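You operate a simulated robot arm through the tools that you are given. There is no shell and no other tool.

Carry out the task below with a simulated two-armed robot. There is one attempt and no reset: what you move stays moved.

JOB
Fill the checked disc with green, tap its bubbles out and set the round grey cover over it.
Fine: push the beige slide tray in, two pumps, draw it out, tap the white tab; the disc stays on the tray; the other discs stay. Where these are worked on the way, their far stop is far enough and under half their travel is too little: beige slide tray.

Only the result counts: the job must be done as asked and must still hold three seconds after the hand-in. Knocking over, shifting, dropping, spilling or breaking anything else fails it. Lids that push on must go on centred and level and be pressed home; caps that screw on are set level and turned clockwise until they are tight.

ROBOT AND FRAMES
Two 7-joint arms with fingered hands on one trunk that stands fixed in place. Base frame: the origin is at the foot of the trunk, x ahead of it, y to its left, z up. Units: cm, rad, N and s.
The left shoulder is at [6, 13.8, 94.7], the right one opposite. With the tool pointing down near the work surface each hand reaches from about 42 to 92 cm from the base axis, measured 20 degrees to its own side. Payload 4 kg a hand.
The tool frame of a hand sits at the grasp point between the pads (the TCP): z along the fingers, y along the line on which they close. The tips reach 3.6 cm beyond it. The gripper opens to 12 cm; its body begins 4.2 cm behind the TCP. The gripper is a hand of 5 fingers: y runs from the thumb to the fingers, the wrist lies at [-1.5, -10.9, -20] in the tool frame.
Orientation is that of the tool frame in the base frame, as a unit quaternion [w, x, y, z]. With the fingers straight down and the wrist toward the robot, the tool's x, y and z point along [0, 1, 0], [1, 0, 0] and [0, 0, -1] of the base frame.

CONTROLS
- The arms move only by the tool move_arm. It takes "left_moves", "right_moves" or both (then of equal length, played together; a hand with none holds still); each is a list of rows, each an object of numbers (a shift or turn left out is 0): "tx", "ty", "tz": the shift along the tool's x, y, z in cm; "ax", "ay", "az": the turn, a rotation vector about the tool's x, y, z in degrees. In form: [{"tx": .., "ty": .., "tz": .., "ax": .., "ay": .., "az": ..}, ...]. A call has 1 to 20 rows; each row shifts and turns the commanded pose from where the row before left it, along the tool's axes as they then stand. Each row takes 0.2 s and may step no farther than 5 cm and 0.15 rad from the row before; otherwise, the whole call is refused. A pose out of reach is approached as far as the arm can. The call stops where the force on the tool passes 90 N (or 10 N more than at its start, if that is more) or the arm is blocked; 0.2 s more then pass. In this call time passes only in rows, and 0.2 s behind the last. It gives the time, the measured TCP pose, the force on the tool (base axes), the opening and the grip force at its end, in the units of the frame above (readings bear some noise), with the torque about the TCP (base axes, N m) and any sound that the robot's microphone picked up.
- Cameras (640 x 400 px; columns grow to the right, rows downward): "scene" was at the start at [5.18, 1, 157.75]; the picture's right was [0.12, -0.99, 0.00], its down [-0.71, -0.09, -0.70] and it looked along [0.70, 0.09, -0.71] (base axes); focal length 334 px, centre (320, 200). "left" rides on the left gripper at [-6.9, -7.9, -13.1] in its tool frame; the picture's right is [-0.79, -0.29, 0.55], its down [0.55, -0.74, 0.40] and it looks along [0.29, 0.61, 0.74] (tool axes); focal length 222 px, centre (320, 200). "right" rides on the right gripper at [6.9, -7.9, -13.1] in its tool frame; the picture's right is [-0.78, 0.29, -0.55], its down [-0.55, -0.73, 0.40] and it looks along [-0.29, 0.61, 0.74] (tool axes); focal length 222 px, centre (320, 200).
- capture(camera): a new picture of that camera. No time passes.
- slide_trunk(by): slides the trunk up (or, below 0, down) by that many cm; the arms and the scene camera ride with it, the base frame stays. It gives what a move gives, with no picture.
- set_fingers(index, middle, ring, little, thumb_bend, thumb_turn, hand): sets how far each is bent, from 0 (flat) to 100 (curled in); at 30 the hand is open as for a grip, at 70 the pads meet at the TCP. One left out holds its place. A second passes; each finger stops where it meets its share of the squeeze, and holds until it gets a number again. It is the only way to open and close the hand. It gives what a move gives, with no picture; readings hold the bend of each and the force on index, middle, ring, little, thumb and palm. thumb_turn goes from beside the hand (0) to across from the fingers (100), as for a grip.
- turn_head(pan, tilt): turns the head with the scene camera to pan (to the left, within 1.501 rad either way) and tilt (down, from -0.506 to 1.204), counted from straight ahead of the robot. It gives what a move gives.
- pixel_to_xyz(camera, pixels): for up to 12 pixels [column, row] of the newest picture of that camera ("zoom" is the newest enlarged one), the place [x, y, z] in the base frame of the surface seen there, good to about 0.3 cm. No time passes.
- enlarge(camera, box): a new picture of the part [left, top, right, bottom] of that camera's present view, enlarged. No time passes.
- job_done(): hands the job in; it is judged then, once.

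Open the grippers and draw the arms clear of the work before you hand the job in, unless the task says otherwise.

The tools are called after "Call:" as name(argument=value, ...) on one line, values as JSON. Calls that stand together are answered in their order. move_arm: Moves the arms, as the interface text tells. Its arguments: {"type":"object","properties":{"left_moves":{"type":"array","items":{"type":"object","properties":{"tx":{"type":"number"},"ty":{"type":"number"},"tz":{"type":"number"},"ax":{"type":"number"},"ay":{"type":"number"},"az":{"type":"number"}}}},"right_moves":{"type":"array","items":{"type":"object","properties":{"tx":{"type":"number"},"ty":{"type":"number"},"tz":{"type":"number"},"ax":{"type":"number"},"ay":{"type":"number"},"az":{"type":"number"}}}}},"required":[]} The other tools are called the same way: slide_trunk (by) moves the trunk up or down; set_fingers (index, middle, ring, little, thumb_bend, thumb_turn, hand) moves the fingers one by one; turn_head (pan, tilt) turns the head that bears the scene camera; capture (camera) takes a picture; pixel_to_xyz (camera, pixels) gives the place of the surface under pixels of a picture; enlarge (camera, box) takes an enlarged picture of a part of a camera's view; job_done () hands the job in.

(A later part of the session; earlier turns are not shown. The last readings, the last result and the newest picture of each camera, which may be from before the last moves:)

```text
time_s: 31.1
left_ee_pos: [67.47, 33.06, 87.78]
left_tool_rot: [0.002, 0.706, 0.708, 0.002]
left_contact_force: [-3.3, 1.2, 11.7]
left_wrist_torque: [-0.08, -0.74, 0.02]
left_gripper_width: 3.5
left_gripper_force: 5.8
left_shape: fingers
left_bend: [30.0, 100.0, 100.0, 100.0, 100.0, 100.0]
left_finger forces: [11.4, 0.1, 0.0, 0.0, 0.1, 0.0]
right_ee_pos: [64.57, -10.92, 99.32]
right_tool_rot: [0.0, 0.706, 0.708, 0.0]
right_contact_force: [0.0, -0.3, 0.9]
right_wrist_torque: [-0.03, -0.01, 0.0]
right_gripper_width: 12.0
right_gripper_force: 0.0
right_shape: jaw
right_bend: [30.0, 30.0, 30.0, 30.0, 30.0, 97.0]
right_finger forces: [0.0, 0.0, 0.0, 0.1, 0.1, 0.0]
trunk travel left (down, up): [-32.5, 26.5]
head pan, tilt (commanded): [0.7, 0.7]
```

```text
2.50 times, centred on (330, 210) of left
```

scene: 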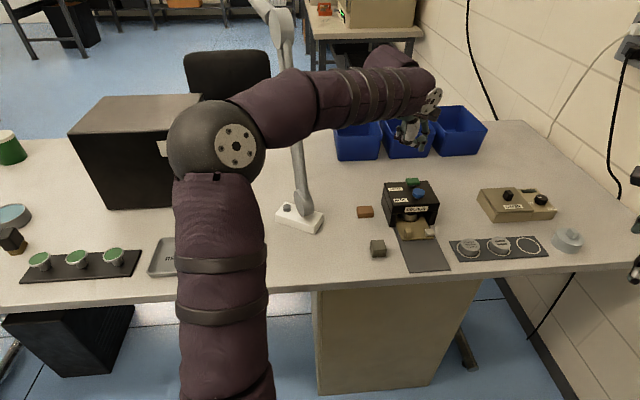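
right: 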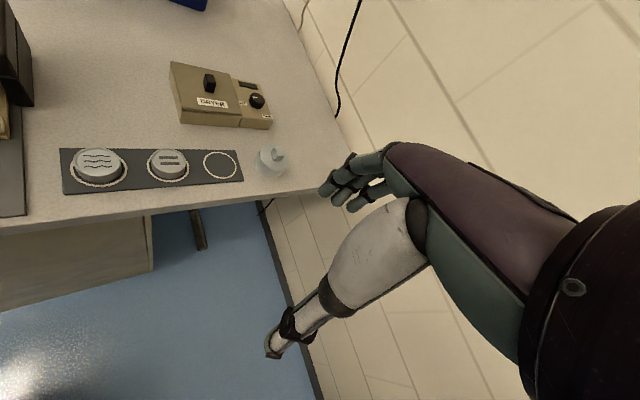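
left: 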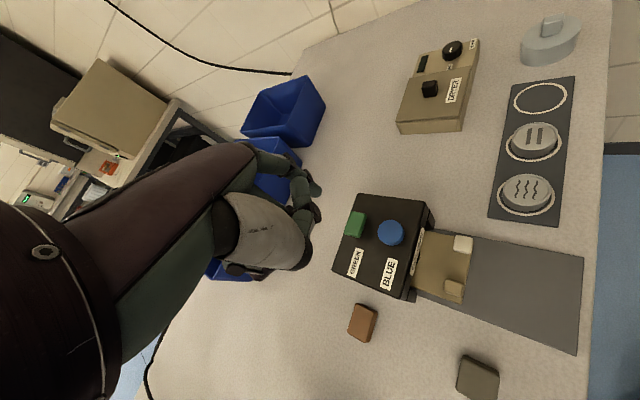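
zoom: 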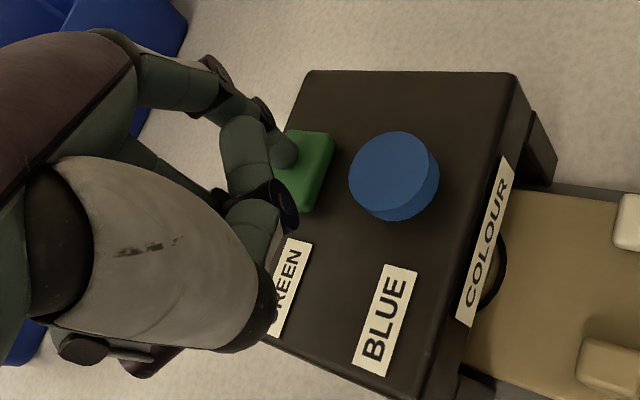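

Green went from 85.4 to ~84.3, about 1.1 cm. I press 0.4 more to make sure it bottomed out.

Call:
move_arm(left_moves=[{"tz": 0.4}])

Call:
enlarge(camera="scene", box=[370, 130, 460, 220])

Call:
pixel_to_xyz(camera="zoom", pixels=[[285, 238], [328, 240], [300, 250], [290, 245], [335, 282], [240, 210], [270, 212]])

```text
time_s: 31.6
left_ee_pos: [67.54, 33.09, 87.48]
left_tool_rot: [0.003, 0.708, 0.707, 0.003]
left_contact_force: [-6.0, 1.2, 23.1]
left_wrist_torque: [-0.22, -1.5, -0.01]
left_gripper_width: 3.45
left_gripper_force: 12.0
left_shape: fingers
left_bend: [29.0, 100.0, 100.0, 100.0, 100.0, 100.0]
left_finger forces: [24.1, 0.0, 0.0, 0.1, 0.1, 0.0]
right_ee_pos: [64.5, -10.97, 99.42]
right_tool_rot: [0.001, 0.706, 0.708, 0.001]
right_contact_force: [-0.4, -0.2, 1.0]
right_wrist_torque: [-0.02, 0.0, 0.03]
right_gripper_width: 11.97
right_gripper_force: 0.0
right_shape: jaw
right_bend: [30.0, 30.0, 30.0, 30.0, 30.0, 97.0]
right_finger forces: [0.1, 0.1, 0.0, 0.0, 0.1, 0.0]
trunk travel left (down, up): [-32.5, 26.5]
head pan, tilt (commanded): [0.7, 0.7]
```

```text
4.44 times, centred on (415, 175) of scene
```

zoom: 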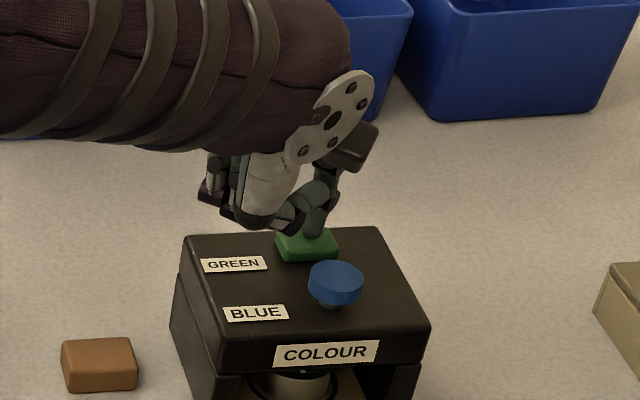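

```text
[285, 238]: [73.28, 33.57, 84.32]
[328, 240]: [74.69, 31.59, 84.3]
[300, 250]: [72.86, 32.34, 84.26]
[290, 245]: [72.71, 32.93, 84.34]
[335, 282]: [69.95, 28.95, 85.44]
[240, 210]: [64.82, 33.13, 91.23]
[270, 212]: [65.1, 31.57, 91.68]
```

Green is bottomed (84.3, no further travel at 23 N). I release fully by lifting 3 cm and check that it springs back.

Call:
move_arm(left_moves=[{"tz": -1.0}, {"tz": -1.0}, {"tz": -1.0}])

Call:
enlarge(camera="scene", box=[370, 130, 460, 220])

Call:
pixel_to_xyz(camera="zoom", pixels=[[310, 222], [290, 228], [330, 228], [318, 195], [335, 282], [290, 380]])

```text
time_s: 32.4
left_ee_pos: [67.43, 33.21, 90.18]
left_tool_rot: [-0.001, 0.708, 0.707, 0.0]
left_contact_force: [-1.0, 0.5, -0.1]
left_wrist_torque: [-0.02, 0.02, -0.03]
left_gripper_width: 3.52
left_gripper_force: 0.0
left_shape: fingers
left_bend: [30.0, 100.0, 100.0, 100.0, 100.0, 100.0]
left_finger forces: [0.1, 0.0, 0.0, 0.1, 0.0, 0.1]
right_ee_pos: [64.6, -10.96, 99.31]
right_tool_rot: [0.0, 0.707, 0.707, 0.0]
right_contact_force: [-0.5, -0.4, 0.3]
right_wrist_torque: [-0.02, -0.02, -0.03]
right_gripper_width: 11.96
right_gripper_force: 0.1
right_shape: jaw
right_bend: [30.0, 30.0, 30.0, 30.0, 30.0, 97.0]
right_finger forces: [0.1, 0.0, 0.0, 0.0, 0.0, 0.1]
trunk travel left (down, up): [-32.5, 26.5]
head pan, tilt (commanded): [0.7, 0.7]
```

```text
4.44 times, centred on (415, 175) of scene
```

zoom: 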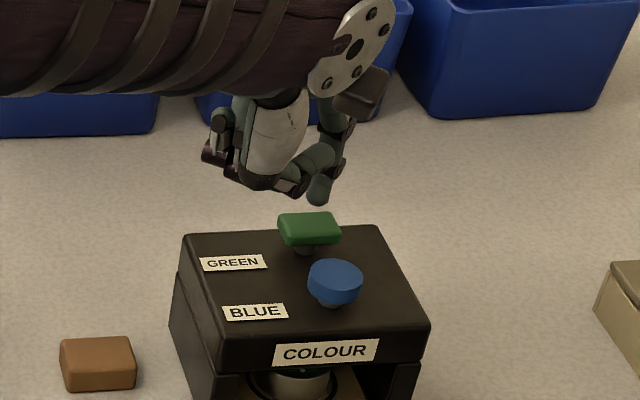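

```text
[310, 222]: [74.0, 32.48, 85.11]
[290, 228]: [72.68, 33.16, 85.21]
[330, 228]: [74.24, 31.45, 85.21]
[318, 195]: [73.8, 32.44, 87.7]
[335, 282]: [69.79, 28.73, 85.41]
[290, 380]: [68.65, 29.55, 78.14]
```

Green is back up (85.2). I check whether the disc shows a first dose of green.

Call:
enlarge(camera="scene", box=[400, 200, 450, 235])

```text
11.43 times, centred on (425, 218) of scene
```

zoom: 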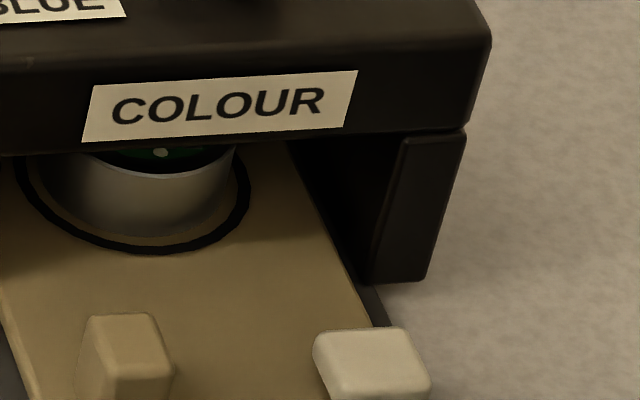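

The disc shows green with a bubble: pump one registered. Now the second pump: one clean press of 2.9 cm and release.

Call:
move_arm(left_moves=[{"tz": 0.8}, {"tz": 0.6}, {"tz": 0.6}, {"tz": 0.5}, {"tz": 0.4}])

Call:
enlarge(camera="scene", box=[370, 130, 460, 220])

Call:
pixel_to_xyz(camera="zoom", pixels=[[285, 238], [328, 240], [300, 250], [335, 282]])

```text
time_s: 33.5
left_ee_pos: [67.43, 33.09, 87.71]
left_tool_rot: [0.003, 0.707, 0.707, 0.003]
left_contact_force: [-5.5, 0.7, 21.9]
left_wrist_torque: [-0.16, -1.31, -0.05]
left_gripper_width: 3.48
left_gripper_force: 10.2
left_shape: fingers
left_bend: [29.0, 100.0, 100.0, 100.0, 100.0, 100.0]
left_finger forces: [20.8, 0.1, 0.1, 0.0, 0.1, 0.0]
right_ee_pos: [64.52, -10.92, 99.39]
right_tool_rot: [0.001, 0.707, 0.707, 0.001]
right_contact_force: [0.2, 0.2, 0.3]
right_wrist_torque: [0.02, 0.01, 0.02]
right_gripper_width: 11.97
right_gripper_force: 0.2
right_shape: jaw
right_bend: [30.0, 30.0, 30.0, 30.0, 30.0, 97.0]
right_finger forces: [0.0, 0.0, 0.1, 0.1, 0.0, 0.0]
trunk travel left (down, up): [-32.5, 26.5]
head pan, tilt (commanded): [0.7, 0.7]
```

```text
4.44 times, centred on (415, 175) of scene
```

zoom: 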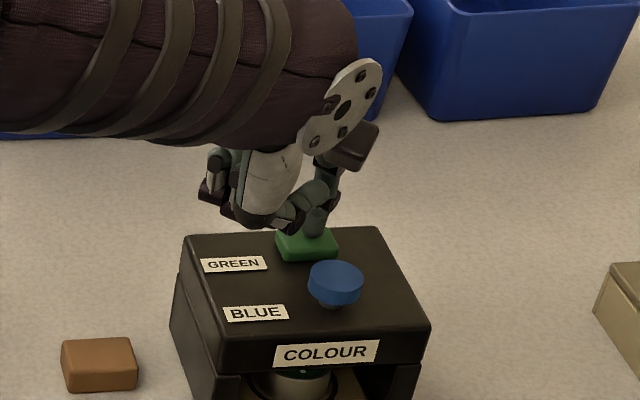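

```text
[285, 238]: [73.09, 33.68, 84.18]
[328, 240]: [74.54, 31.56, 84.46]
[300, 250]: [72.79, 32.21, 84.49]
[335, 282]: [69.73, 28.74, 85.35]
```

Second press bottomed (22 N, green at 84.3, blue untouched). I lift straight up 8 cm.

Call:
move_arm(left_moves=[{"tz": -2.0}, {"tz": -3.0}, {"tz": -3.0}])

Call:
enlarge(camera="scene", box=[400, 195, 450, 235])

Call:
capture(camera="scene")

Call:
capture(camera="left")

```text
time_s: 34.4
left_ee_pos: [67.64, 33.03, 95.28]
left_tool_rot: [-0.001, 0.706, 0.708, 0.0]
left_contact_force: [-0.1, -0.1, 0.1]
left_wrist_torque: [0.0, -0.01, -0.01]
left_gripper_width: 3.48
left_gripper_force: 0.1
left_shape: fingers
left_bend: [30.0, 100.0, 100.0, 100.0, 100.0, 100.0]
left_finger forces: [0.0, 0.0, 0.1, 0.0, 0.0, 0.0]
right_ee_pos: [64.68, -10.91, 99.27]
right_tool_rot: [0.0, 0.707, 0.708, 0.0]
right_contact_force: [0.9, 0.2, 1.0]
right_wrist_torque: [-0.01, 0.0, -0.01]
right_gripper_width: 11.97
right_gripper_force: 0.0
right_shape: jaw
right_bend: [30.0, 30.0, 30.0, 30.0, 30.0, 97.0]
right_finger forces: [0.1, 0.1, 0.1, 0.1, 0.1, 0.0]
trunk travel left (down, up): [-32.5, 26.5]
head pan, tilt (commanded): [0.7, 0.7]
```

```text
10.00 times, centred on (425, 215) of scene
```

zoom: 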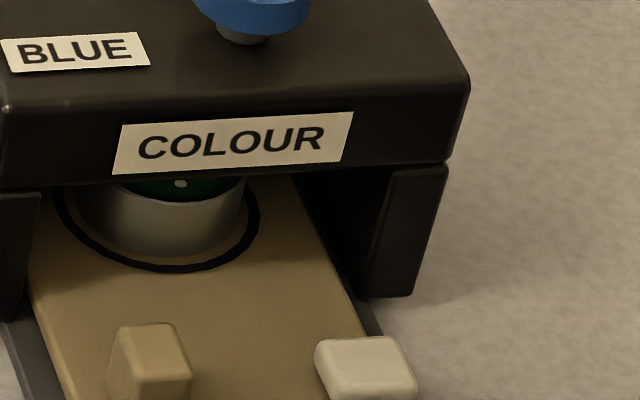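

```text
taken
```

scene: 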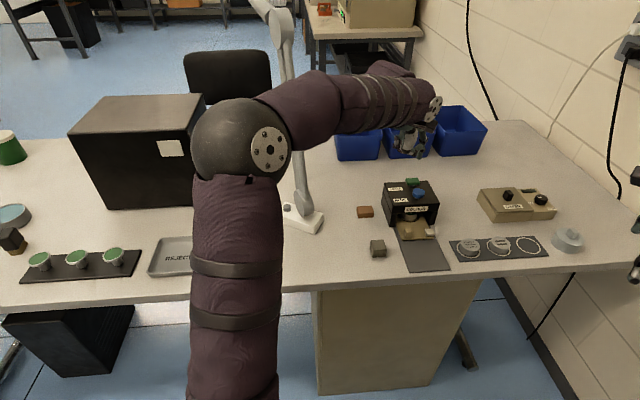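

```text
taken
```

left: 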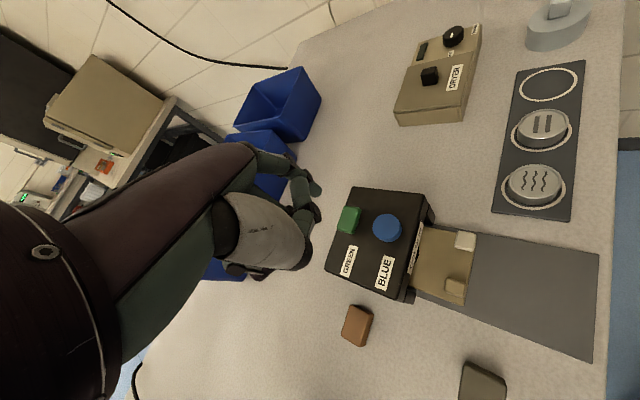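

Both pumps are done; green is springing free and blue untouched. For the pull I want the hand high relative to the shoulder, so I raise both hands and lower the trunk another 13 cm.

Call:
move_arm(left_moves=[{"tz": -4.3}, {"tz": -4.3}, {"tz": -4.4}], right_moves=[{"tz": -4.0}, {"tz": -4.0}, {"tz": -4.0}])

Call:
slide_trunk(by=-13)

Call:
move_arm(left_moves=[{"tx": -1.3, "ty": -3.1}, {"tx": -1.3, "ty": -3.1}, {"tx": -1.4, "ty": -3.1}])

Call:
capture(camera="scene")

Call:
capture(camera="left")

```text
time_s: 35.1
left_ee_pos: [67.59, 32.92, 108.15]
left_tool_rot: [-0.001, 0.707, 0.707, 0.0]
left_contact_force: [0.0, -0.4, -0.2]
left_wrist_torque: [0.02, 0.04, 0.0]
left_gripper_width: 3.51
left_gripper_force: 0.0
left_shape: fingers
left_bend: [30.0, 100.0, 100.0, 100.0, 100.0, 100.0]
left_finger forces: [0.0, 0.0, 0.0, 0.1, 0.0, 0.0]
right_ee_pos: [64.53, -10.81, 111.06]
right_tool_rot: [-0.001, 0.707, 0.707, 0.001]
right_contact_force: [-0.5, 0.0, -0.2]
right_wrist_torque: [0.0, 0.0, 0.01]
right_gripper_width: 11.95
right_gripper_force: 0.1
right_shape: jaw
right_bend: [30.0, 30.0, 30.0, 30.0, 30.0, 97.0]
right_finger forces: [0.1, 0.1, 0.1, 0.1, 0.0, 0.1]
trunk travel left (down, up): [-32.5, 26.5]
head pan, tilt (commanded): [0.7, 0.7]
```

```text
time_s: 36.7
left_ee_pos: [67.62, 32.93, 95.3]
left_tool_rot: [0.0, 0.707, 0.707, 0.0]
left_contact_force: [0.0, -0.3, 0.3]
left_wrist_torque: [-0.03, -0.02, 0.03]
left_gripper_width: 3.53
left_gripper_force: 0.1
left_shape: fingers
left_bend: [30.0, 100.0, 100.0, 100.0, 100.0, 100.0]
left_finger forces: [0.0, 0.0, 0.0, 0.0, 0.0, 0.0]
right_ee_pos: [64.55, -10.9, 98.11]
right_tool_rot: [0.001, 0.707, 0.707, 0.0]
right_contact_force: [-0.1, 0.2, 0.9]
right_wrist_torque: [-0.02, 0.02, -0.02]
right_gripper_width: 11.96
right_gripper_force: 0.0
right_shape: jaw
right_bend: [30.0, 30.0, 30.0, 30.0, 30.0, 97.0]
right_finger forces: [0.0, 0.0, 0.0, 0.1, 0.0, 0.0]
trunk travel left (down, up): [-19.5, 39.5]
head pan, tilt (commanded): [0.7, 0.7]
```

```text
time_s: 37.5
left_ee_pos: [58.13, 29.03, 95.38]
left_tool_rot: [0.0, 0.706, 0.708, 0.0]
left_contact_force: [-0.3, -0.3, 0.1]
left_wrist_torque: [0.0, -0.01, 0.02]
left_gripper_width: 3.49
left_gripper_force: 0.1
left_shape: fingers
left_bend: [30.0, 100.0, 100.0, 100.0, 100.0, 100.0]
left_finger forces: [0.0, 0.1, 0.0, 0.0, 0.0, 0.0]
right_ee_pos: [64.62, -10.92, 98.07]
right_tool_rot: [0.0, 0.707, 0.707, 0.0]
right_contact_force: [-0.4, 0.5, 0.9]
right_wrist_torque: [0.0, 0.01, 0.02]
right_gripper_width: 11.97
right_gripper_force: 0.1
right_shape: jaw
right_bend: [30.0, 30.0, 30.0, 30.0, 30.0, 97.0]
right_finger forces: [0.0, 0.0, 0.0, 0.1, 0.0, 0.0]
trunk travel left (down, up): [-19.5, 39.5]
head pan, tilt (commanded): [0.7, 0.7]
```

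```text
taken
```

scene: 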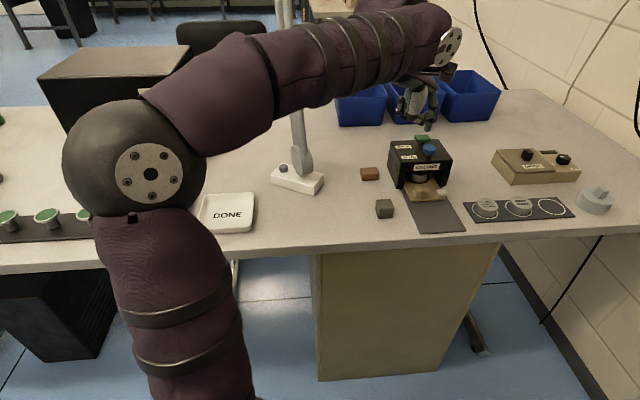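

```text
taken
```

left: 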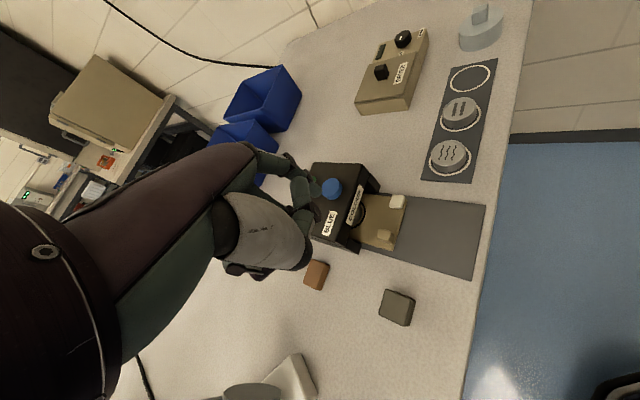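

Posture is good. I measure the post and the box front for the hook-in position between them.

Call:
enlarge(camera="scene", box=[385, 130, 465, 210])

Call:
pixel_to_xyz(camera="zoom", pixels=[[175, 120], [300, 100], [290, 205], [60, 130], [60, 200], [420, 180], [420, 120], [320, 170]])

Call:
enlarge(camera="left", box=[280, 150, 440, 270])

Call:
pixel_to_xyz(camera="zoom", pixels=[[430, 345], [470, 205], [410, 330], [450, 340], [425, 365], [330, 280], [290, 320], [330, 220], [440, 375], [430, 320]])

```text
5.00 times, centred on (425, 170) of scene
```

zoom: 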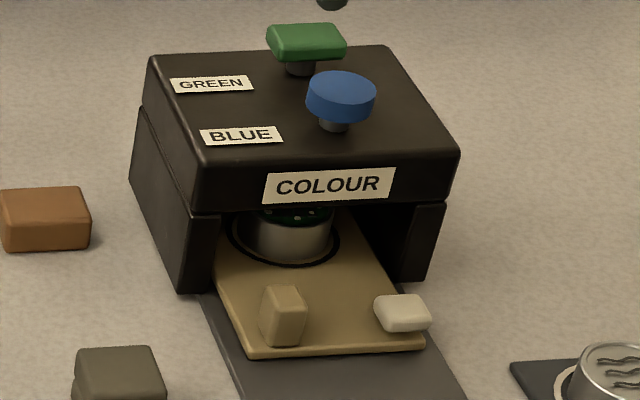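

```text
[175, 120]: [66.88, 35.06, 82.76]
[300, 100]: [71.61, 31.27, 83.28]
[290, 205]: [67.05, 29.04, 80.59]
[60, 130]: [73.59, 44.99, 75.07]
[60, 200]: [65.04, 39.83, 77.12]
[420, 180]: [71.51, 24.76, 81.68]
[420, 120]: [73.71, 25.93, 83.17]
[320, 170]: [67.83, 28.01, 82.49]
```

```text
3.33 times, centred on (360, 210) of left
```

zoom: 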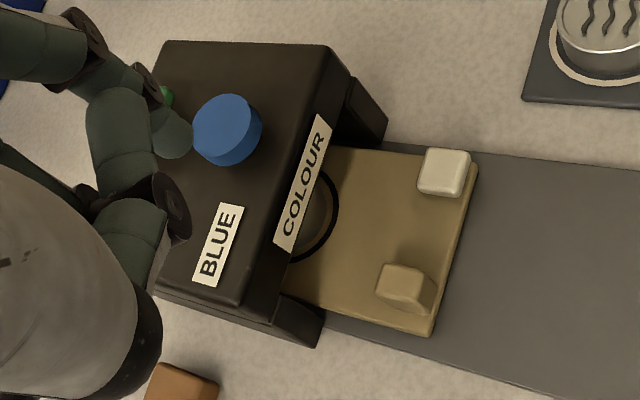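

```text
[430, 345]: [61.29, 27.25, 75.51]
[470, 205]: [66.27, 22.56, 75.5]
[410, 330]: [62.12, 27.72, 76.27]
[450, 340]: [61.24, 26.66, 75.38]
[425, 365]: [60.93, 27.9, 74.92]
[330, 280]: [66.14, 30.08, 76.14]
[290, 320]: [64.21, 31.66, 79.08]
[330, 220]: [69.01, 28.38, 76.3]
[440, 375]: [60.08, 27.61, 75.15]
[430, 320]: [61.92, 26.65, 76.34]
```

Next I pin down the post's corners in this left zoom and again in the scene zoom.

Call:
pixel_to_xyz(camera="zoom", pixels=[[385, 270], [425, 275], [410, 303], [380, 295], [402, 285], [430, 300], [443, 172]])

Call:
enlarge(camera="scene", box=[405, 165, 455, 205])

Call:
pixel_to_xyz(camera="zoom", pixels=[[150, 185], [185, 190], [165, 170], [140, 180], [165, 215], [195, 215], [200, 190], [165, 265], [390, 225], [180, 110], [60, 120]])

```text
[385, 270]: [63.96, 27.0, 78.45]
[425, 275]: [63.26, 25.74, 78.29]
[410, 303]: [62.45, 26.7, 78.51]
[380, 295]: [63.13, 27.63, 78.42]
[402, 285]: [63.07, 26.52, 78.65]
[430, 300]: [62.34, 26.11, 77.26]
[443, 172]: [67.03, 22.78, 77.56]
```

```text
10.00 times, centred on (430, 185) of scene
```

zoom: 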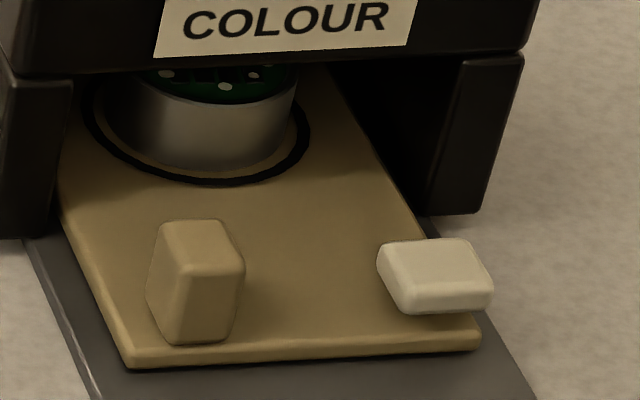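

```text
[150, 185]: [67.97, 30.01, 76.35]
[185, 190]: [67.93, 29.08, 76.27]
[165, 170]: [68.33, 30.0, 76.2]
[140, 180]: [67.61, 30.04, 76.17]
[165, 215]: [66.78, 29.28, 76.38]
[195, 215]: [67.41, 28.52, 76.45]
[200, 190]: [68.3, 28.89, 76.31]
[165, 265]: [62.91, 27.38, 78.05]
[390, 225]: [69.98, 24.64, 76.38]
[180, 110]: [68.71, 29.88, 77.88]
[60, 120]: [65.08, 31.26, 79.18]
```

Post is u 62.8–64.4 and the box front 67.85, so the finger fits centred at (64.8,28.35). I nudge and descend 12.5 cm, stopping above the tray to check.

Call:
move_arm(left_moves=[{"tx": 0.2, "ty": 0.4, "tz": 3.5}, {"tz": 4.0}, {"tz": 3.0}, {"tz": 2.0}])

Call:
enlarge(camera="scene", box=[375, 110, 475, 210])

Call:
enlarge(camera="left", box=[270, 140, 390, 260])

```text
time_s: 38.5
left_ee_pos: [58.79, 29.29, 82.65]
left_tool_rot: [0.0, 0.707, 0.707, 0.0]
left_contact_force: [-0.7, -0.9, -0.7]
left_wrist_torque: [0.01, 0.01, -0.03]
left_gripper_width: 3.5
left_gripper_force: 0.1
left_shape: fingers
left_bend: [30.0, 100.0, 100.0, 100.0, 100.0, 100.0]
left_finger forces: [0.1, 0.0, 0.0, 0.1, 0.0, 0.1]
right_ee_pos: [64.64, -10.9, 98.1]
right_tool_rot: [0.0, 0.707, 0.707, 0.0]
right_contact_force: [0.5, 0.4, 0.2]
right_wrist_torque: [-0.04, 0.02, 0.01]
right_gripper_width: 11.95
right_gripper_force: 0.1
right_shape: jaw
right_bend: [30.0, 30.0, 30.0, 30.0, 30.0, 97.0]
right_finger forces: [0.0, 0.0, 0.0, 0.0, 0.0, 0.0]
trunk travel left (down, up): [-19.5, 39.5]
head pan, tilt (commanded): [0.7, 0.7]
```

```text
4.00 times, centred on (425, 160) of scene
```

zoom: 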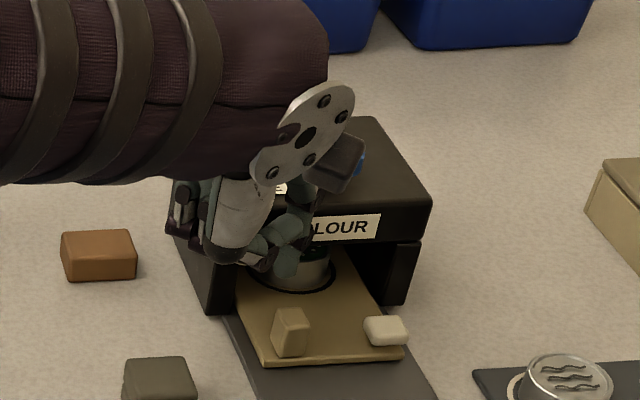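

```text
3.33 times, centred on (330, 200) of left
```

zoom: 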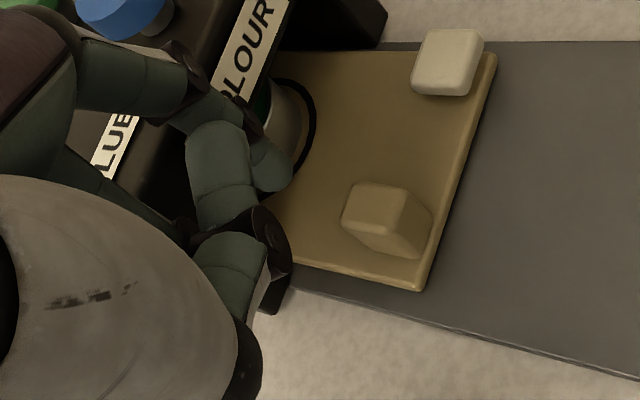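

The tip is between the box front and the post, clear of the disc. I lower the last 2.1 cm.

Call:
move_arm(left_moves=[{"tz": 1.1}, {"tz": 1.0}])

Call:
enlarge(camera="left", box=[270, 140, 390, 260])

Call:
enlarge(camera="scene", box=[395, 140, 465, 210])

```text
time_s: 39.1
left_ee_pos: [58.68, 29.25, 80.62]
left_tool_rot: [0.001, 0.706, 0.708, 0.0]
left_contact_force: [-0.2, -0.4, 0.6]
left_wrist_torque: [-0.02, -0.01, 0.01]
left_gripper_width: 3.52
left_gripper_force: 0.1
left_shape: fingers
left_bend: [30.0, 100.0, 100.0, 100.0, 100.0, 100.0]
left_finger forces: [0.0, 0.0, 0.0, 0.0, 0.0, 0.0]
right_ee_pos: [64.68, -10.86, 98.12]
right_tool_rot: [0.0, 0.707, 0.707, 0.0]
right_contact_force: [0.3, 0.2, 0.3]
right_wrist_torque: [-0.04, 0.02, -0.02]
right_gripper_width: 11.98
right_gripper_force: 0.1
right_shape: jaw
right_bend: [30.0, 30.0, 30.0, 30.0, 30.0, 97.0]
right_finger forces: [0.0, 0.1, 0.0, 0.0, 0.1, 0.1]
trunk travel left (down, up): [-19.5, 39.5]
head pan, tilt (commanded): [0.7, 0.7]
```

```text
3.33 times, centred on (330, 200) of left
```

zoom: 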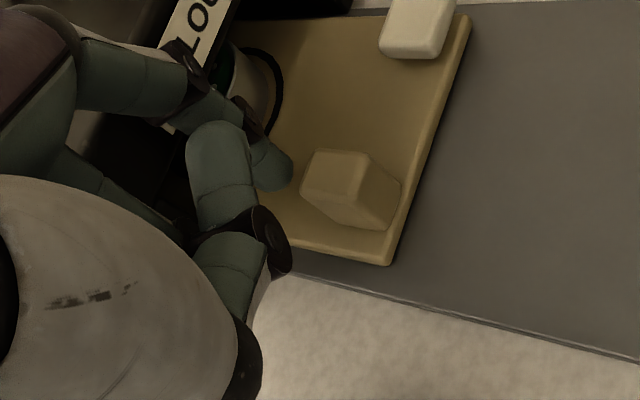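

```text
5.71 times, centred on (430, 175) of scene
```

zoom: 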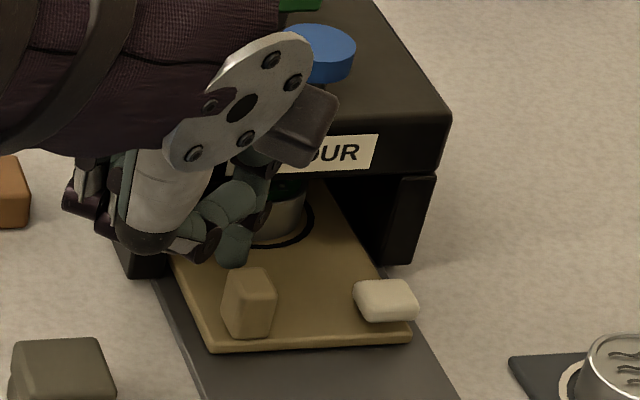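

The fingertip is behind the post at the right height. I pull outward along (-0.707,-0.707), 5 cm first.

Call:
move_arm(left_moves=[{"tx": -0.5, "ty": -0.5}, {"tx": -0.6, "ty": -0.6}, {"tx": -0.6, "ty": -0.6}, {"tx": -0.6, "ty": -0.6}, {"tx": -0.6, "ty": -0.6}, {"tx": -0.6, "ty": -0.6}])

Call:
enlarge(camera="scene", box=[385, 140, 475, 230])

Call:
enlarge(camera="left", box=[250, 120, 410, 280])

```text
time_s: 40.5
left_ee_pos: [55.14, 25.71, 80.65]
left_tool_rot: [0.0, 0.706, 0.708, 0.0]
left_contact_force: [-0.4, -0.1, 1.0]
left_wrist_torque: [-0.01, -0.02, 0.01]
left_gripper_width: 3.52
left_gripper_force: 0.0
left_shape: fingers
left_bend: [30.0, 100.0, 100.0, 100.0, 100.0, 100.0]
left_finger forces: [0.0, 0.0, 0.0, 0.0, 0.0, 0.0]
right_ee_pos: [64.57, -10.9, 97.96]
right_tool_rot: [0.0, 0.707, 0.707, -0.001]
right_contact_force: [0.1, -0.7, 0.4]
right_wrist_torque: [0.0, -0.01, 0.0]
right_gripper_width: 11.96
right_gripper_force: 0.0
right_shape: jaw
right_bend: [30.0, 30.0, 30.0, 30.0, 30.0, 97.0]
right_finger forces: [0.0, 0.0, 0.1, 0.0, 0.0, 0.1]
trunk travel left (down, up): [-19.5, 39.5]
head pan, tilt (commanded): [0.7, 0.7]
```

```text
4.44 times, centred on (430, 185) of scene
```

zoom: 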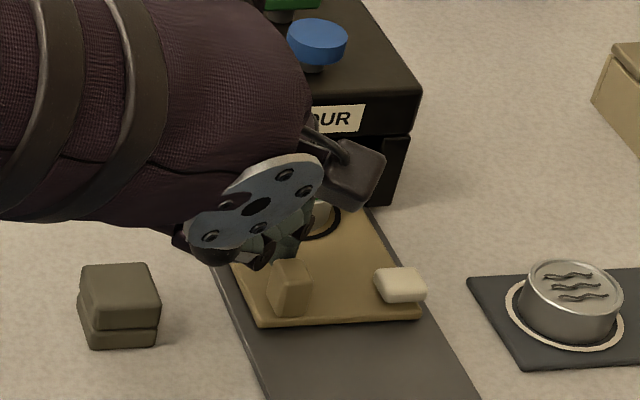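

```text
2.50 times, centred on (330, 200) of left
```

zoom: 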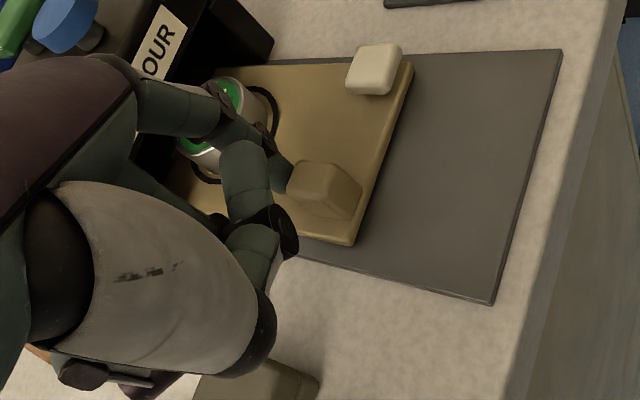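

The tray follows and the disc is green. I pull the remaining 5 cm.

Call:
move_arm(left_moves=[{"tx": -0.6, "ty": -0.6}, {"tx": -0.6, "ty": -0.6}, {"tx": -0.6, "ty": -0.6}, {"tx": -0.6, "ty": -0.6}, {"tx": -0.6, "ty": -0.6}, {"tx": -0.5, "ty": -0.5}])

Call:
capture(camera="scene")

Call:
enlarge(camera="left", box=[250, 120, 410, 280])

```text
time_s: 41.9
left_ee_pos: [51.82, 22.09, 80.69]
left_tool_rot: [0.0, 0.707, 0.708, 0.0]
left_contact_force: [0.5, 0.1, 0.3]
left_wrist_torque: [0.02, 0.02, -0.01]
left_gripper_width: 3.49
left_gripper_force: 0.0
left_shape: fingers
left_bend: [30.0, 100.0, 100.0, 100.0, 100.0, 100.0]
left_finger forces: [0.1, 0.1, 0.1, 0.1, 0.0, 0.1]
right_ee_pos: [64.73, -11.01, 98.04]
right_tool_rot: [0.0, 0.707, 0.707, 0.0]
right_contact_force: [-0.1, -0.4, -0.5]
right_wrist_torque: [-0.01, -0.04, -0.01]
right_gripper_width: 11.96
right_gripper_force: 0.1
right_shape: jaw
right_bend: [30.0, 30.0, 30.0, 30.0, 30.0, 97.0]
right_finger forces: [0.1, 0.0, 0.0, 0.1, 0.0, 0.0]
trunk travel left (down, up): [-19.5, 39.5]
head pan, tilt (commanded): [0.7, 0.7]
```

```text
taken
```

scene: 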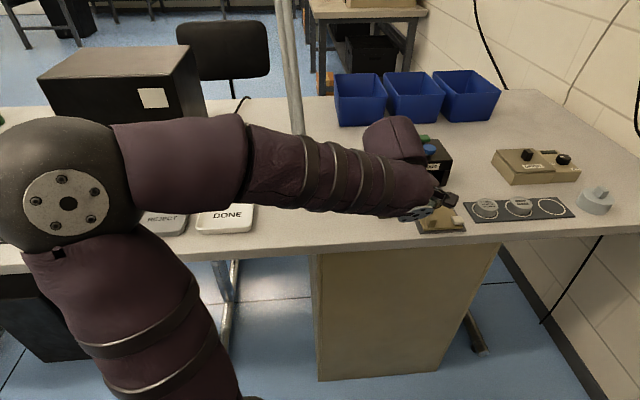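

```text
2.50 times, centred on (330, 200) of left
```

zoom: 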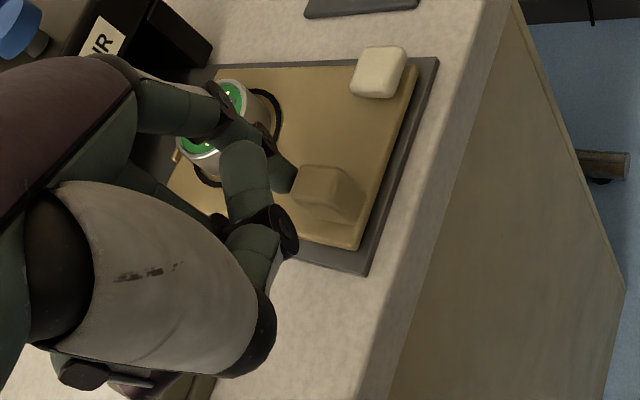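

Nearly at the outer stop. I pull another 0.9 cm in small rows to reach the stop and feel it.

Call:
move_arm(left_moves=[{"tx": -0.25, "ty": -0.25}, {"tx": -0.25, "ty": -0.25}, {"tx": -0.2, "ty": -0.2}])

Call:
enlarge(camera="left", box=[250, 120, 410, 280])

```text
time_s: 42.7
left_ee_pos: [50.92, 21.57, 80.67]
left_tool_rot: [0.0, 0.707, 0.708, 0.001]
left_contact_force: [2.4, 1.8, -0.6]
left_wrist_torque: [0.04, 0.03, 0.12]
left_gripper_width: 3.55
left_gripper_force: 1.1
left_shape: fingers
left_bend: [29.0, 100.0, 100.0, 100.0, 100.0, 100.0]
left_finger forces: [1.8, 0.1, 0.0, 0.0, 0.0, 0.1]
right_ee_pos: [64.73, -10.96, 97.99]
right_tool_rot: [0.0, 0.706, 0.708, 0.0]
right_contact_force: [0.2, 0.4, -1.1]
right_wrist_torque: [0.04, -0.02, 0.04]
right_gripper_width: 11.98
right_gripper_force: 0.1
right_shape: jaw
right_bend: [30.0, 30.0, 30.0, 30.0, 30.0, 97.0]
right_finger forces: [0.0, 0.0, 0.0, 0.0, 0.0, 0.0]
trunk travel left (down, up): [-19.5, 39.5]
head pan, tilt (commanded): [0.7, 0.7]
```

```text
2.50 times, centred on (330, 200) of left
```

zoom: 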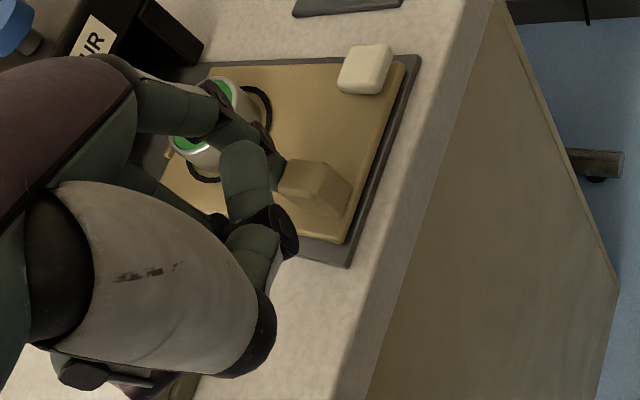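

Force of 3 N appears: it's meeting the outer stop. One more 0.35 cm to confirm.

Call:
move_arm(left_moves=[{"tx": -0.25, "ty": -0.25}])

Call:
enlarge(camera="left", box=[250, 120, 410, 280])

Call:
pixel_to_xyz(camera="zoom", pixels=[[366, 68], [308, 185], [345, 238], [350, 262], [418, 60], [398, 70]])

```text
time_s: 43.1
left_ee_pos: [50.69, 21.38, 80.65]
left_tool_rot: [0.0, 0.706, 0.708, 0.0]
left_contact_force: [3.1, 4.2, -1.4]
left_wrist_torque: [0.1, 0.0, 0.3]
left_gripper_width: 3.64
left_gripper_force: 2.6
left_shape: fingers
left_bend: [28.0, 100.0, 100.0, 100.0, 100.0, 100.0]
left_finger forces: [5.3, 0.1, 0.0, 0.0, 0.0, 0.0]
right_ee_pos: [64.58, -10.89, 98.07]
right_tool_rot: [0.001, 0.707, 0.707, 0.0]
right_contact_force: [0.2, 0.0, 0.0]
right_wrist_torque: [-0.01, -0.02, -0.01]
right_gripper_width: 11.98
right_gripper_force: 0.1
right_shape: jaw
right_bend: [30.0, 30.0, 30.0, 30.0, 30.0, 97.0]
right_finger forces: [0.0, 0.1, 0.0, 0.0, 0.0, 0.0]
trunk travel left (down, up): [-19.5, 39.5]
head pan, tilt (commanded): [0.7, 0.7]
```

```text
2.50 times, centred on (330, 200) of left
```

zoom: 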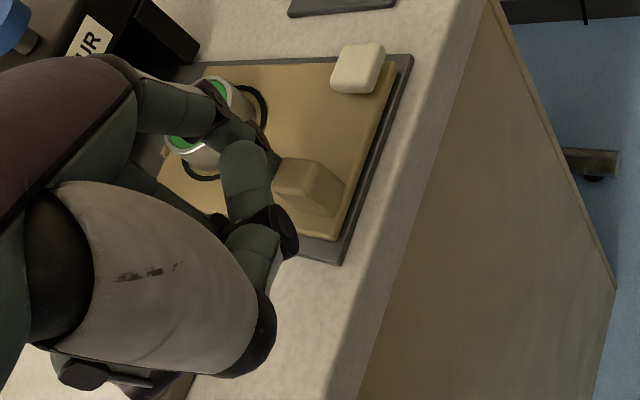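

```text
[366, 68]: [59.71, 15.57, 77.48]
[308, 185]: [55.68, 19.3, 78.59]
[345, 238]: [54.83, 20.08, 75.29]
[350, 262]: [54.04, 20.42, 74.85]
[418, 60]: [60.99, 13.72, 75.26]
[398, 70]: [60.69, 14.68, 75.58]
```

The tray is at its outer stop. I ease the finger off the post and lift 6 cm.

Call:
move_arm(left_moves=[{"tx": 0.6, "ty": 0.6}, {"tz": -2.0}, {"tz": -2.0}, {"tz": -2.0}])

Call:
capture(camera="left")

Call:
enlarge(camera="left", box=[270, 120, 430, 280])

Call:
capture(camera="scene")

```text
time_s: 44.1
left_ee_pos: [51.19, 22.01, 86.74]
left_tool_rot: [0.0, 0.707, 0.707, 0.0]
left_contact_force: [-0.1, -0.2, 0.2]
left_wrist_torque: [-0.02, -0.03, 0.02]
left_gripper_width: 3.52
left_gripper_force: 0.1
left_shape: fingers
left_bend: [30.0, 100.0, 100.0, 100.0, 100.0, 100.0]
left_finger forces: [0.1, 0.0, 0.0, 0.1, 0.0, 0.0]
right_ee_pos: [64.66, -10.91, 98.17]
right_tool_rot: [0.0, 0.707, 0.707, 0.0]
right_contact_force: [1.0, -0.1, -0.2]
right_wrist_torque: [-0.01, -0.01, -0.01]
right_gripper_width: 11.95
right_gripper_force: 0.0
right_shape: jaw
right_bend: [30.0, 30.0, 30.0, 30.0, 30.0, 97.0]
right_finger forces: [0.0, 0.0, 0.0, 0.0, 0.0, 0.0]
trunk travel left (down, up): [-19.5, 39.5]
head pan, tilt (commanded): [0.7, 0.7]
```

```text
taken
```

left: 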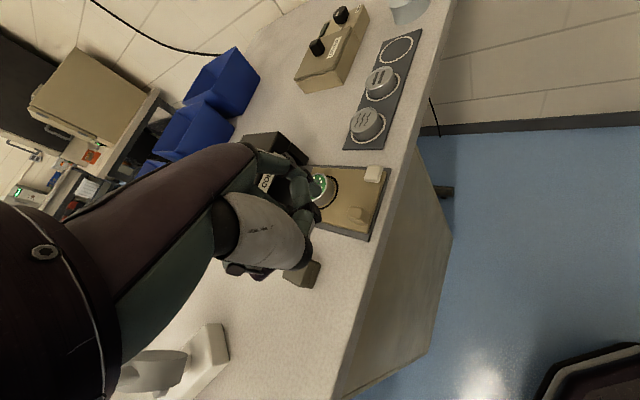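

```text
2.50 times, centred on (350, 200) of left
```

zoom: 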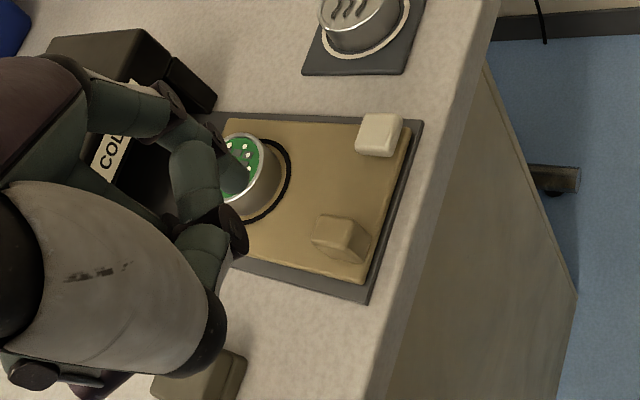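

```text
taken
```

scene: 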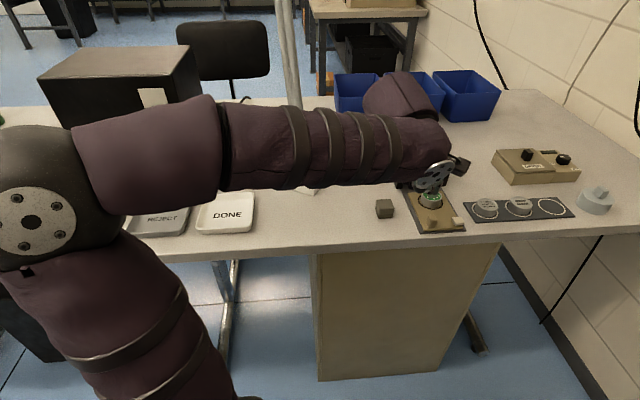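

The disc is filled green with white bubbles. I locate the white tab in this zoom.

Call:
pixel_to_xyz(camera="zoom", pixels=[[378, 135], [362, 150], [395, 155], [388, 118], [372, 115], [240, 170], [225, 152], [255, 165], [340, 235]])

Call:
enlarge(camera="scene", box=[400, 170, 480, 240])

Call:
pixel_to_xyz(camera="zoom", pixels=[[448, 300], [430, 300], [465, 300], [448, 290], [448, 312], [240, 240], [300, 310]])

```text
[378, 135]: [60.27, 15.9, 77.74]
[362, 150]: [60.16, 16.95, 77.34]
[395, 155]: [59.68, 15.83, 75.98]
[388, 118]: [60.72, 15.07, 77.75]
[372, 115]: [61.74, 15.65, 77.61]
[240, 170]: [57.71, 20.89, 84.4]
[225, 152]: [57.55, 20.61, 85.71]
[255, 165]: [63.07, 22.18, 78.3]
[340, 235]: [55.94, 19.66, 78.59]
```

```text
5.71 times, centred on (440, 205) of scene
```

zoom: 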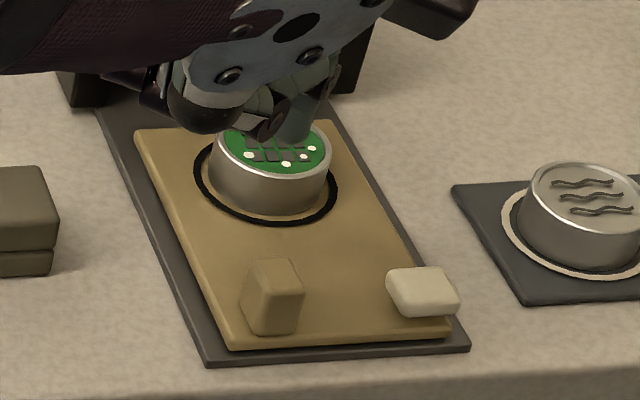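

```text
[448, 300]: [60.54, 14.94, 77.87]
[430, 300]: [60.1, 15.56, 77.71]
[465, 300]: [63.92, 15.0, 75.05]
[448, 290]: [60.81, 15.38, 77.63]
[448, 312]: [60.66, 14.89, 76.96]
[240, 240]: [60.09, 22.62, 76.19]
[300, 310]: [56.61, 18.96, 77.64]
```

Tab's top centre is ≈ (60.6,15.9,77.7). I move the tip above it, still high.

Call:
move_arm(left_moves=[{"tx": -2.6, "ty": 1.55}, {"tx": -2.6, "ty": 1.55}, {"tz": 2.0}, {"tz": 1.6}])

Call:
enlarge(camera="left", box=[270, 120, 400, 250])

Call:
enlarge(camera="scene", box=[390, 150, 490, 250])

Call:
capture(camera="right")

```text
time_s: 45.1
left_ee_pos: [54.35, 16.75, 83.0]
left_tool_rot: [0.0, 0.707, 0.707, 0.0]
left_contact_force: [-0.4, 0.7, 0.2]
left_wrist_torque: [0.01, -0.01, 0.0]
left_gripper_width: 3.53
left_gripper_force: 0.0
left_shape: fingers
left_bend: [30.0, 100.0, 100.0, 100.0, 100.0, 100.0]
left_finger forces: [0.1, 0.0, 0.0, 0.1, 0.0, 0.0]
right_ee_pos: [64.69, -10.91, 98.0]
right_tool_rot: [-0.001, 0.707, 0.707, 0.0]
right_contact_force: [0.9, -0.2, -0.6]
right_wrist_torque: [0.02, 0.03, 0.0]
right_gripper_width: 11.96
right_gripper_force: 0.1
right_shape: jaw
right_bend: [30.0, 30.0, 30.0, 30.0, 30.0, 97.0]
right_finger forces: [0.0, 0.0, 0.0, 0.0, 0.1, 0.0]
trunk travel left (down, up): [-19.5, 39.5]
head pan, tilt (commanded): [0.7, 0.7]
```

```text
3.08 times, centred on (335, 185) of left
```

zoom: 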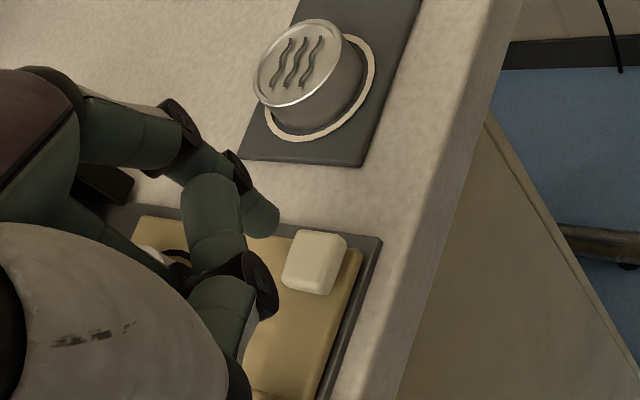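

```text
4.00 times, centred on (440, 200) of scene
```

zoom: 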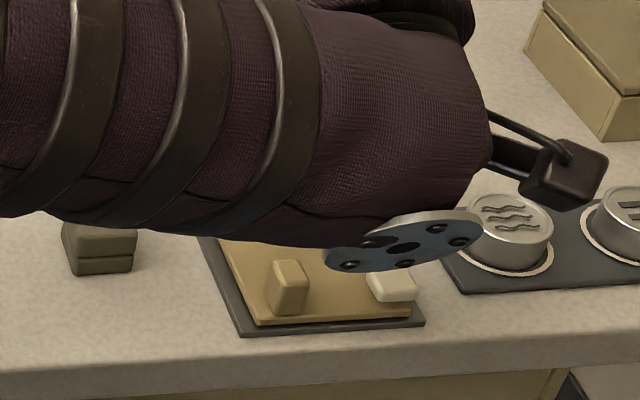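

```text
taken
```

right: 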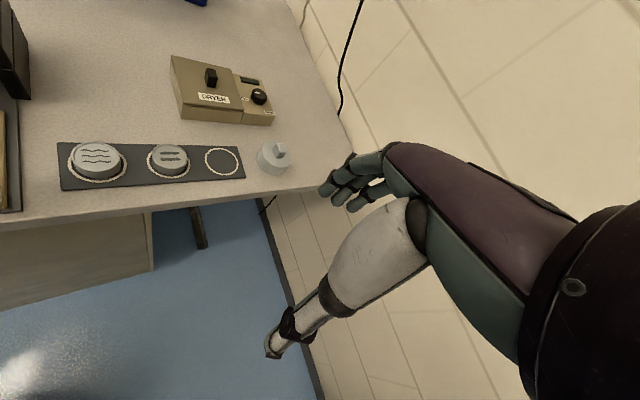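

I check the tip and tab coordinates in the left zoom before tapping.

Call:
enlarge(camera="left", box=[270, 120, 400, 250])

Call:
pixel_to_xyz(camera="zoom", pixels=[[265, 220], [270, 205], [258, 228], [310, 260], [300, 235], [340, 242], [320, 290], [287, 280], [345, 260]])

```text
3.08 times, centred on (335, 185) of left
```

zoom: 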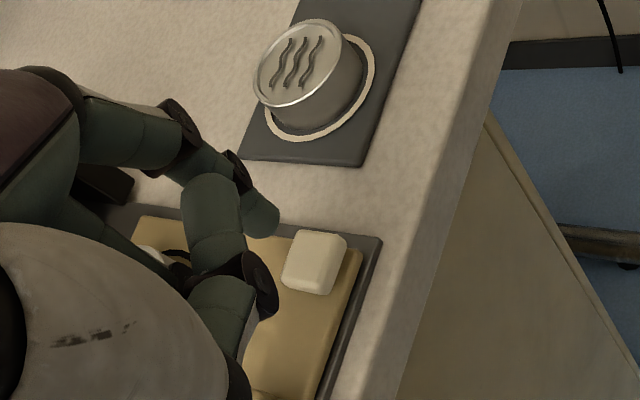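

```text
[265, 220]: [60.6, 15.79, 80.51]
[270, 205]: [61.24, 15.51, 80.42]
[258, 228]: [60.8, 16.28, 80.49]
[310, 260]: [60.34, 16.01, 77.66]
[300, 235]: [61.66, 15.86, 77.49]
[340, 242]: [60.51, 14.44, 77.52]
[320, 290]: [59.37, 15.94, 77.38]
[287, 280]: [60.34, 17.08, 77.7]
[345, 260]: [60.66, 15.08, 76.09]
```

Tip is over the tab's centre (60.5,15.8). I press down 2.2 cm gently and read the force.

Call:
move_arm(left_moves=[{"ty": -0.15, "tz": 1.0}, {"tz": 0.8}, {"tz": 0.4}])

Call:
enlarge(camera="left", box=[270, 120, 400, 250])

```text
time_s: 45.9
left_ee_pos: [54.41, 16.7, 80.87]
left_tool_rot: [0.0, 0.706, 0.708, 0.0]
left_contact_force: [0.1, 0.3, 1.5]
left_wrist_torque: [-0.02, -0.11, -0.02]
left_gripper_width: 3.5
left_gripper_force: 0.7
left_shape: fingers
left_bend: [30.0, 100.0, 100.0, 100.0, 100.0, 100.0]
left_finger forces: [1.5, 0.0, 0.1, 0.0, 0.0, 0.0]
right_ee_pos: [64.67, -11.04, 98.07]
right_tool_rot: [0.0, 0.707, 0.707, -0.001]
right_contact_force: [-0.3, 0.4, 0.2]
right_wrist_torque: [0.02, 0.01, 0.02]
right_gripper_width: 11.97
right_gripper_force: 0.0
right_shape: jaw
right_bend: [30.0, 30.0, 30.0, 30.0, 30.0, 97.0]
right_finger forces: [0.0, 0.0, 0.1, 0.0, 0.0, 0.0]
trunk travel left (down, up): [-19.5, 39.5]
head pan, tilt (commanded): [0.7, 0.7]
```

```text
3.08 times, centred on (335, 185) of left
```

zoom: 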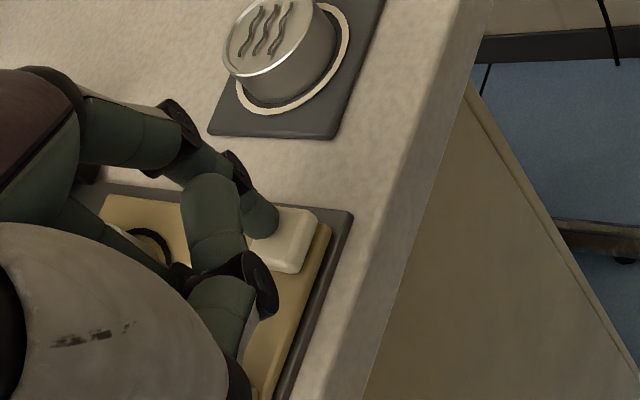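

Contact at 1.5 N. I press 0.5 cm more for the tap.

Call:
move_arm(left_moves=[{"tz": 0.5}])

Call:
enlarge(camera="left", box=[270, 120, 400, 250])

```text
time_s: 46.3
left_ee_pos: [54.31, 16.61, 80.5]
left_tool_rot: [0.001, 0.707, 0.707, 0.001]
left_contact_force: [-2.2, 2.2, 10.1]
left_wrist_torque: [-0.02, -0.62, 0.06]
left_gripper_width: 3.5
left_gripper_force: 4.3
left_shape: fingers
left_bend: [30.0, 100.0, 100.0, 100.0, 100.0, 100.0]
left_finger forces: [9.8, 0.0, 0.0, 0.1, 0.1, 0.1]
right_ee_pos: [64.6, -10.92, 98.06]
right_tool_rot: [0.0, 0.707, 0.707, 0.001]
right_contact_force: [0.7, 0.2, -0.3]
right_wrist_torque: [-0.02, -0.03, -0.02]
right_gripper_width: 11.97
right_gripper_force: 0.1
right_shape: jaw
right_bend: [30.0, 30.0, 30.0, 30.0, 30.0, 97.0]
right_finger forces: [0.0, 0.0, 0.0, 0.0, 0.0, 0.1]
trunk travel left (down, up): [-19.5, 39.5]
head pan, tilt (commanded): [0.7, 0.7]
```

```text
3.08 times, centred on (335, 185) of left
```

zoom: 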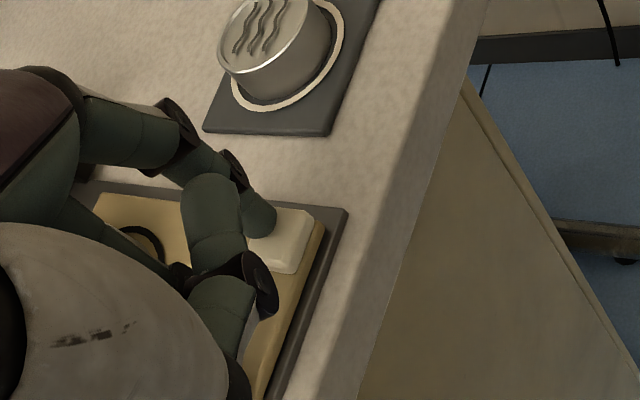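

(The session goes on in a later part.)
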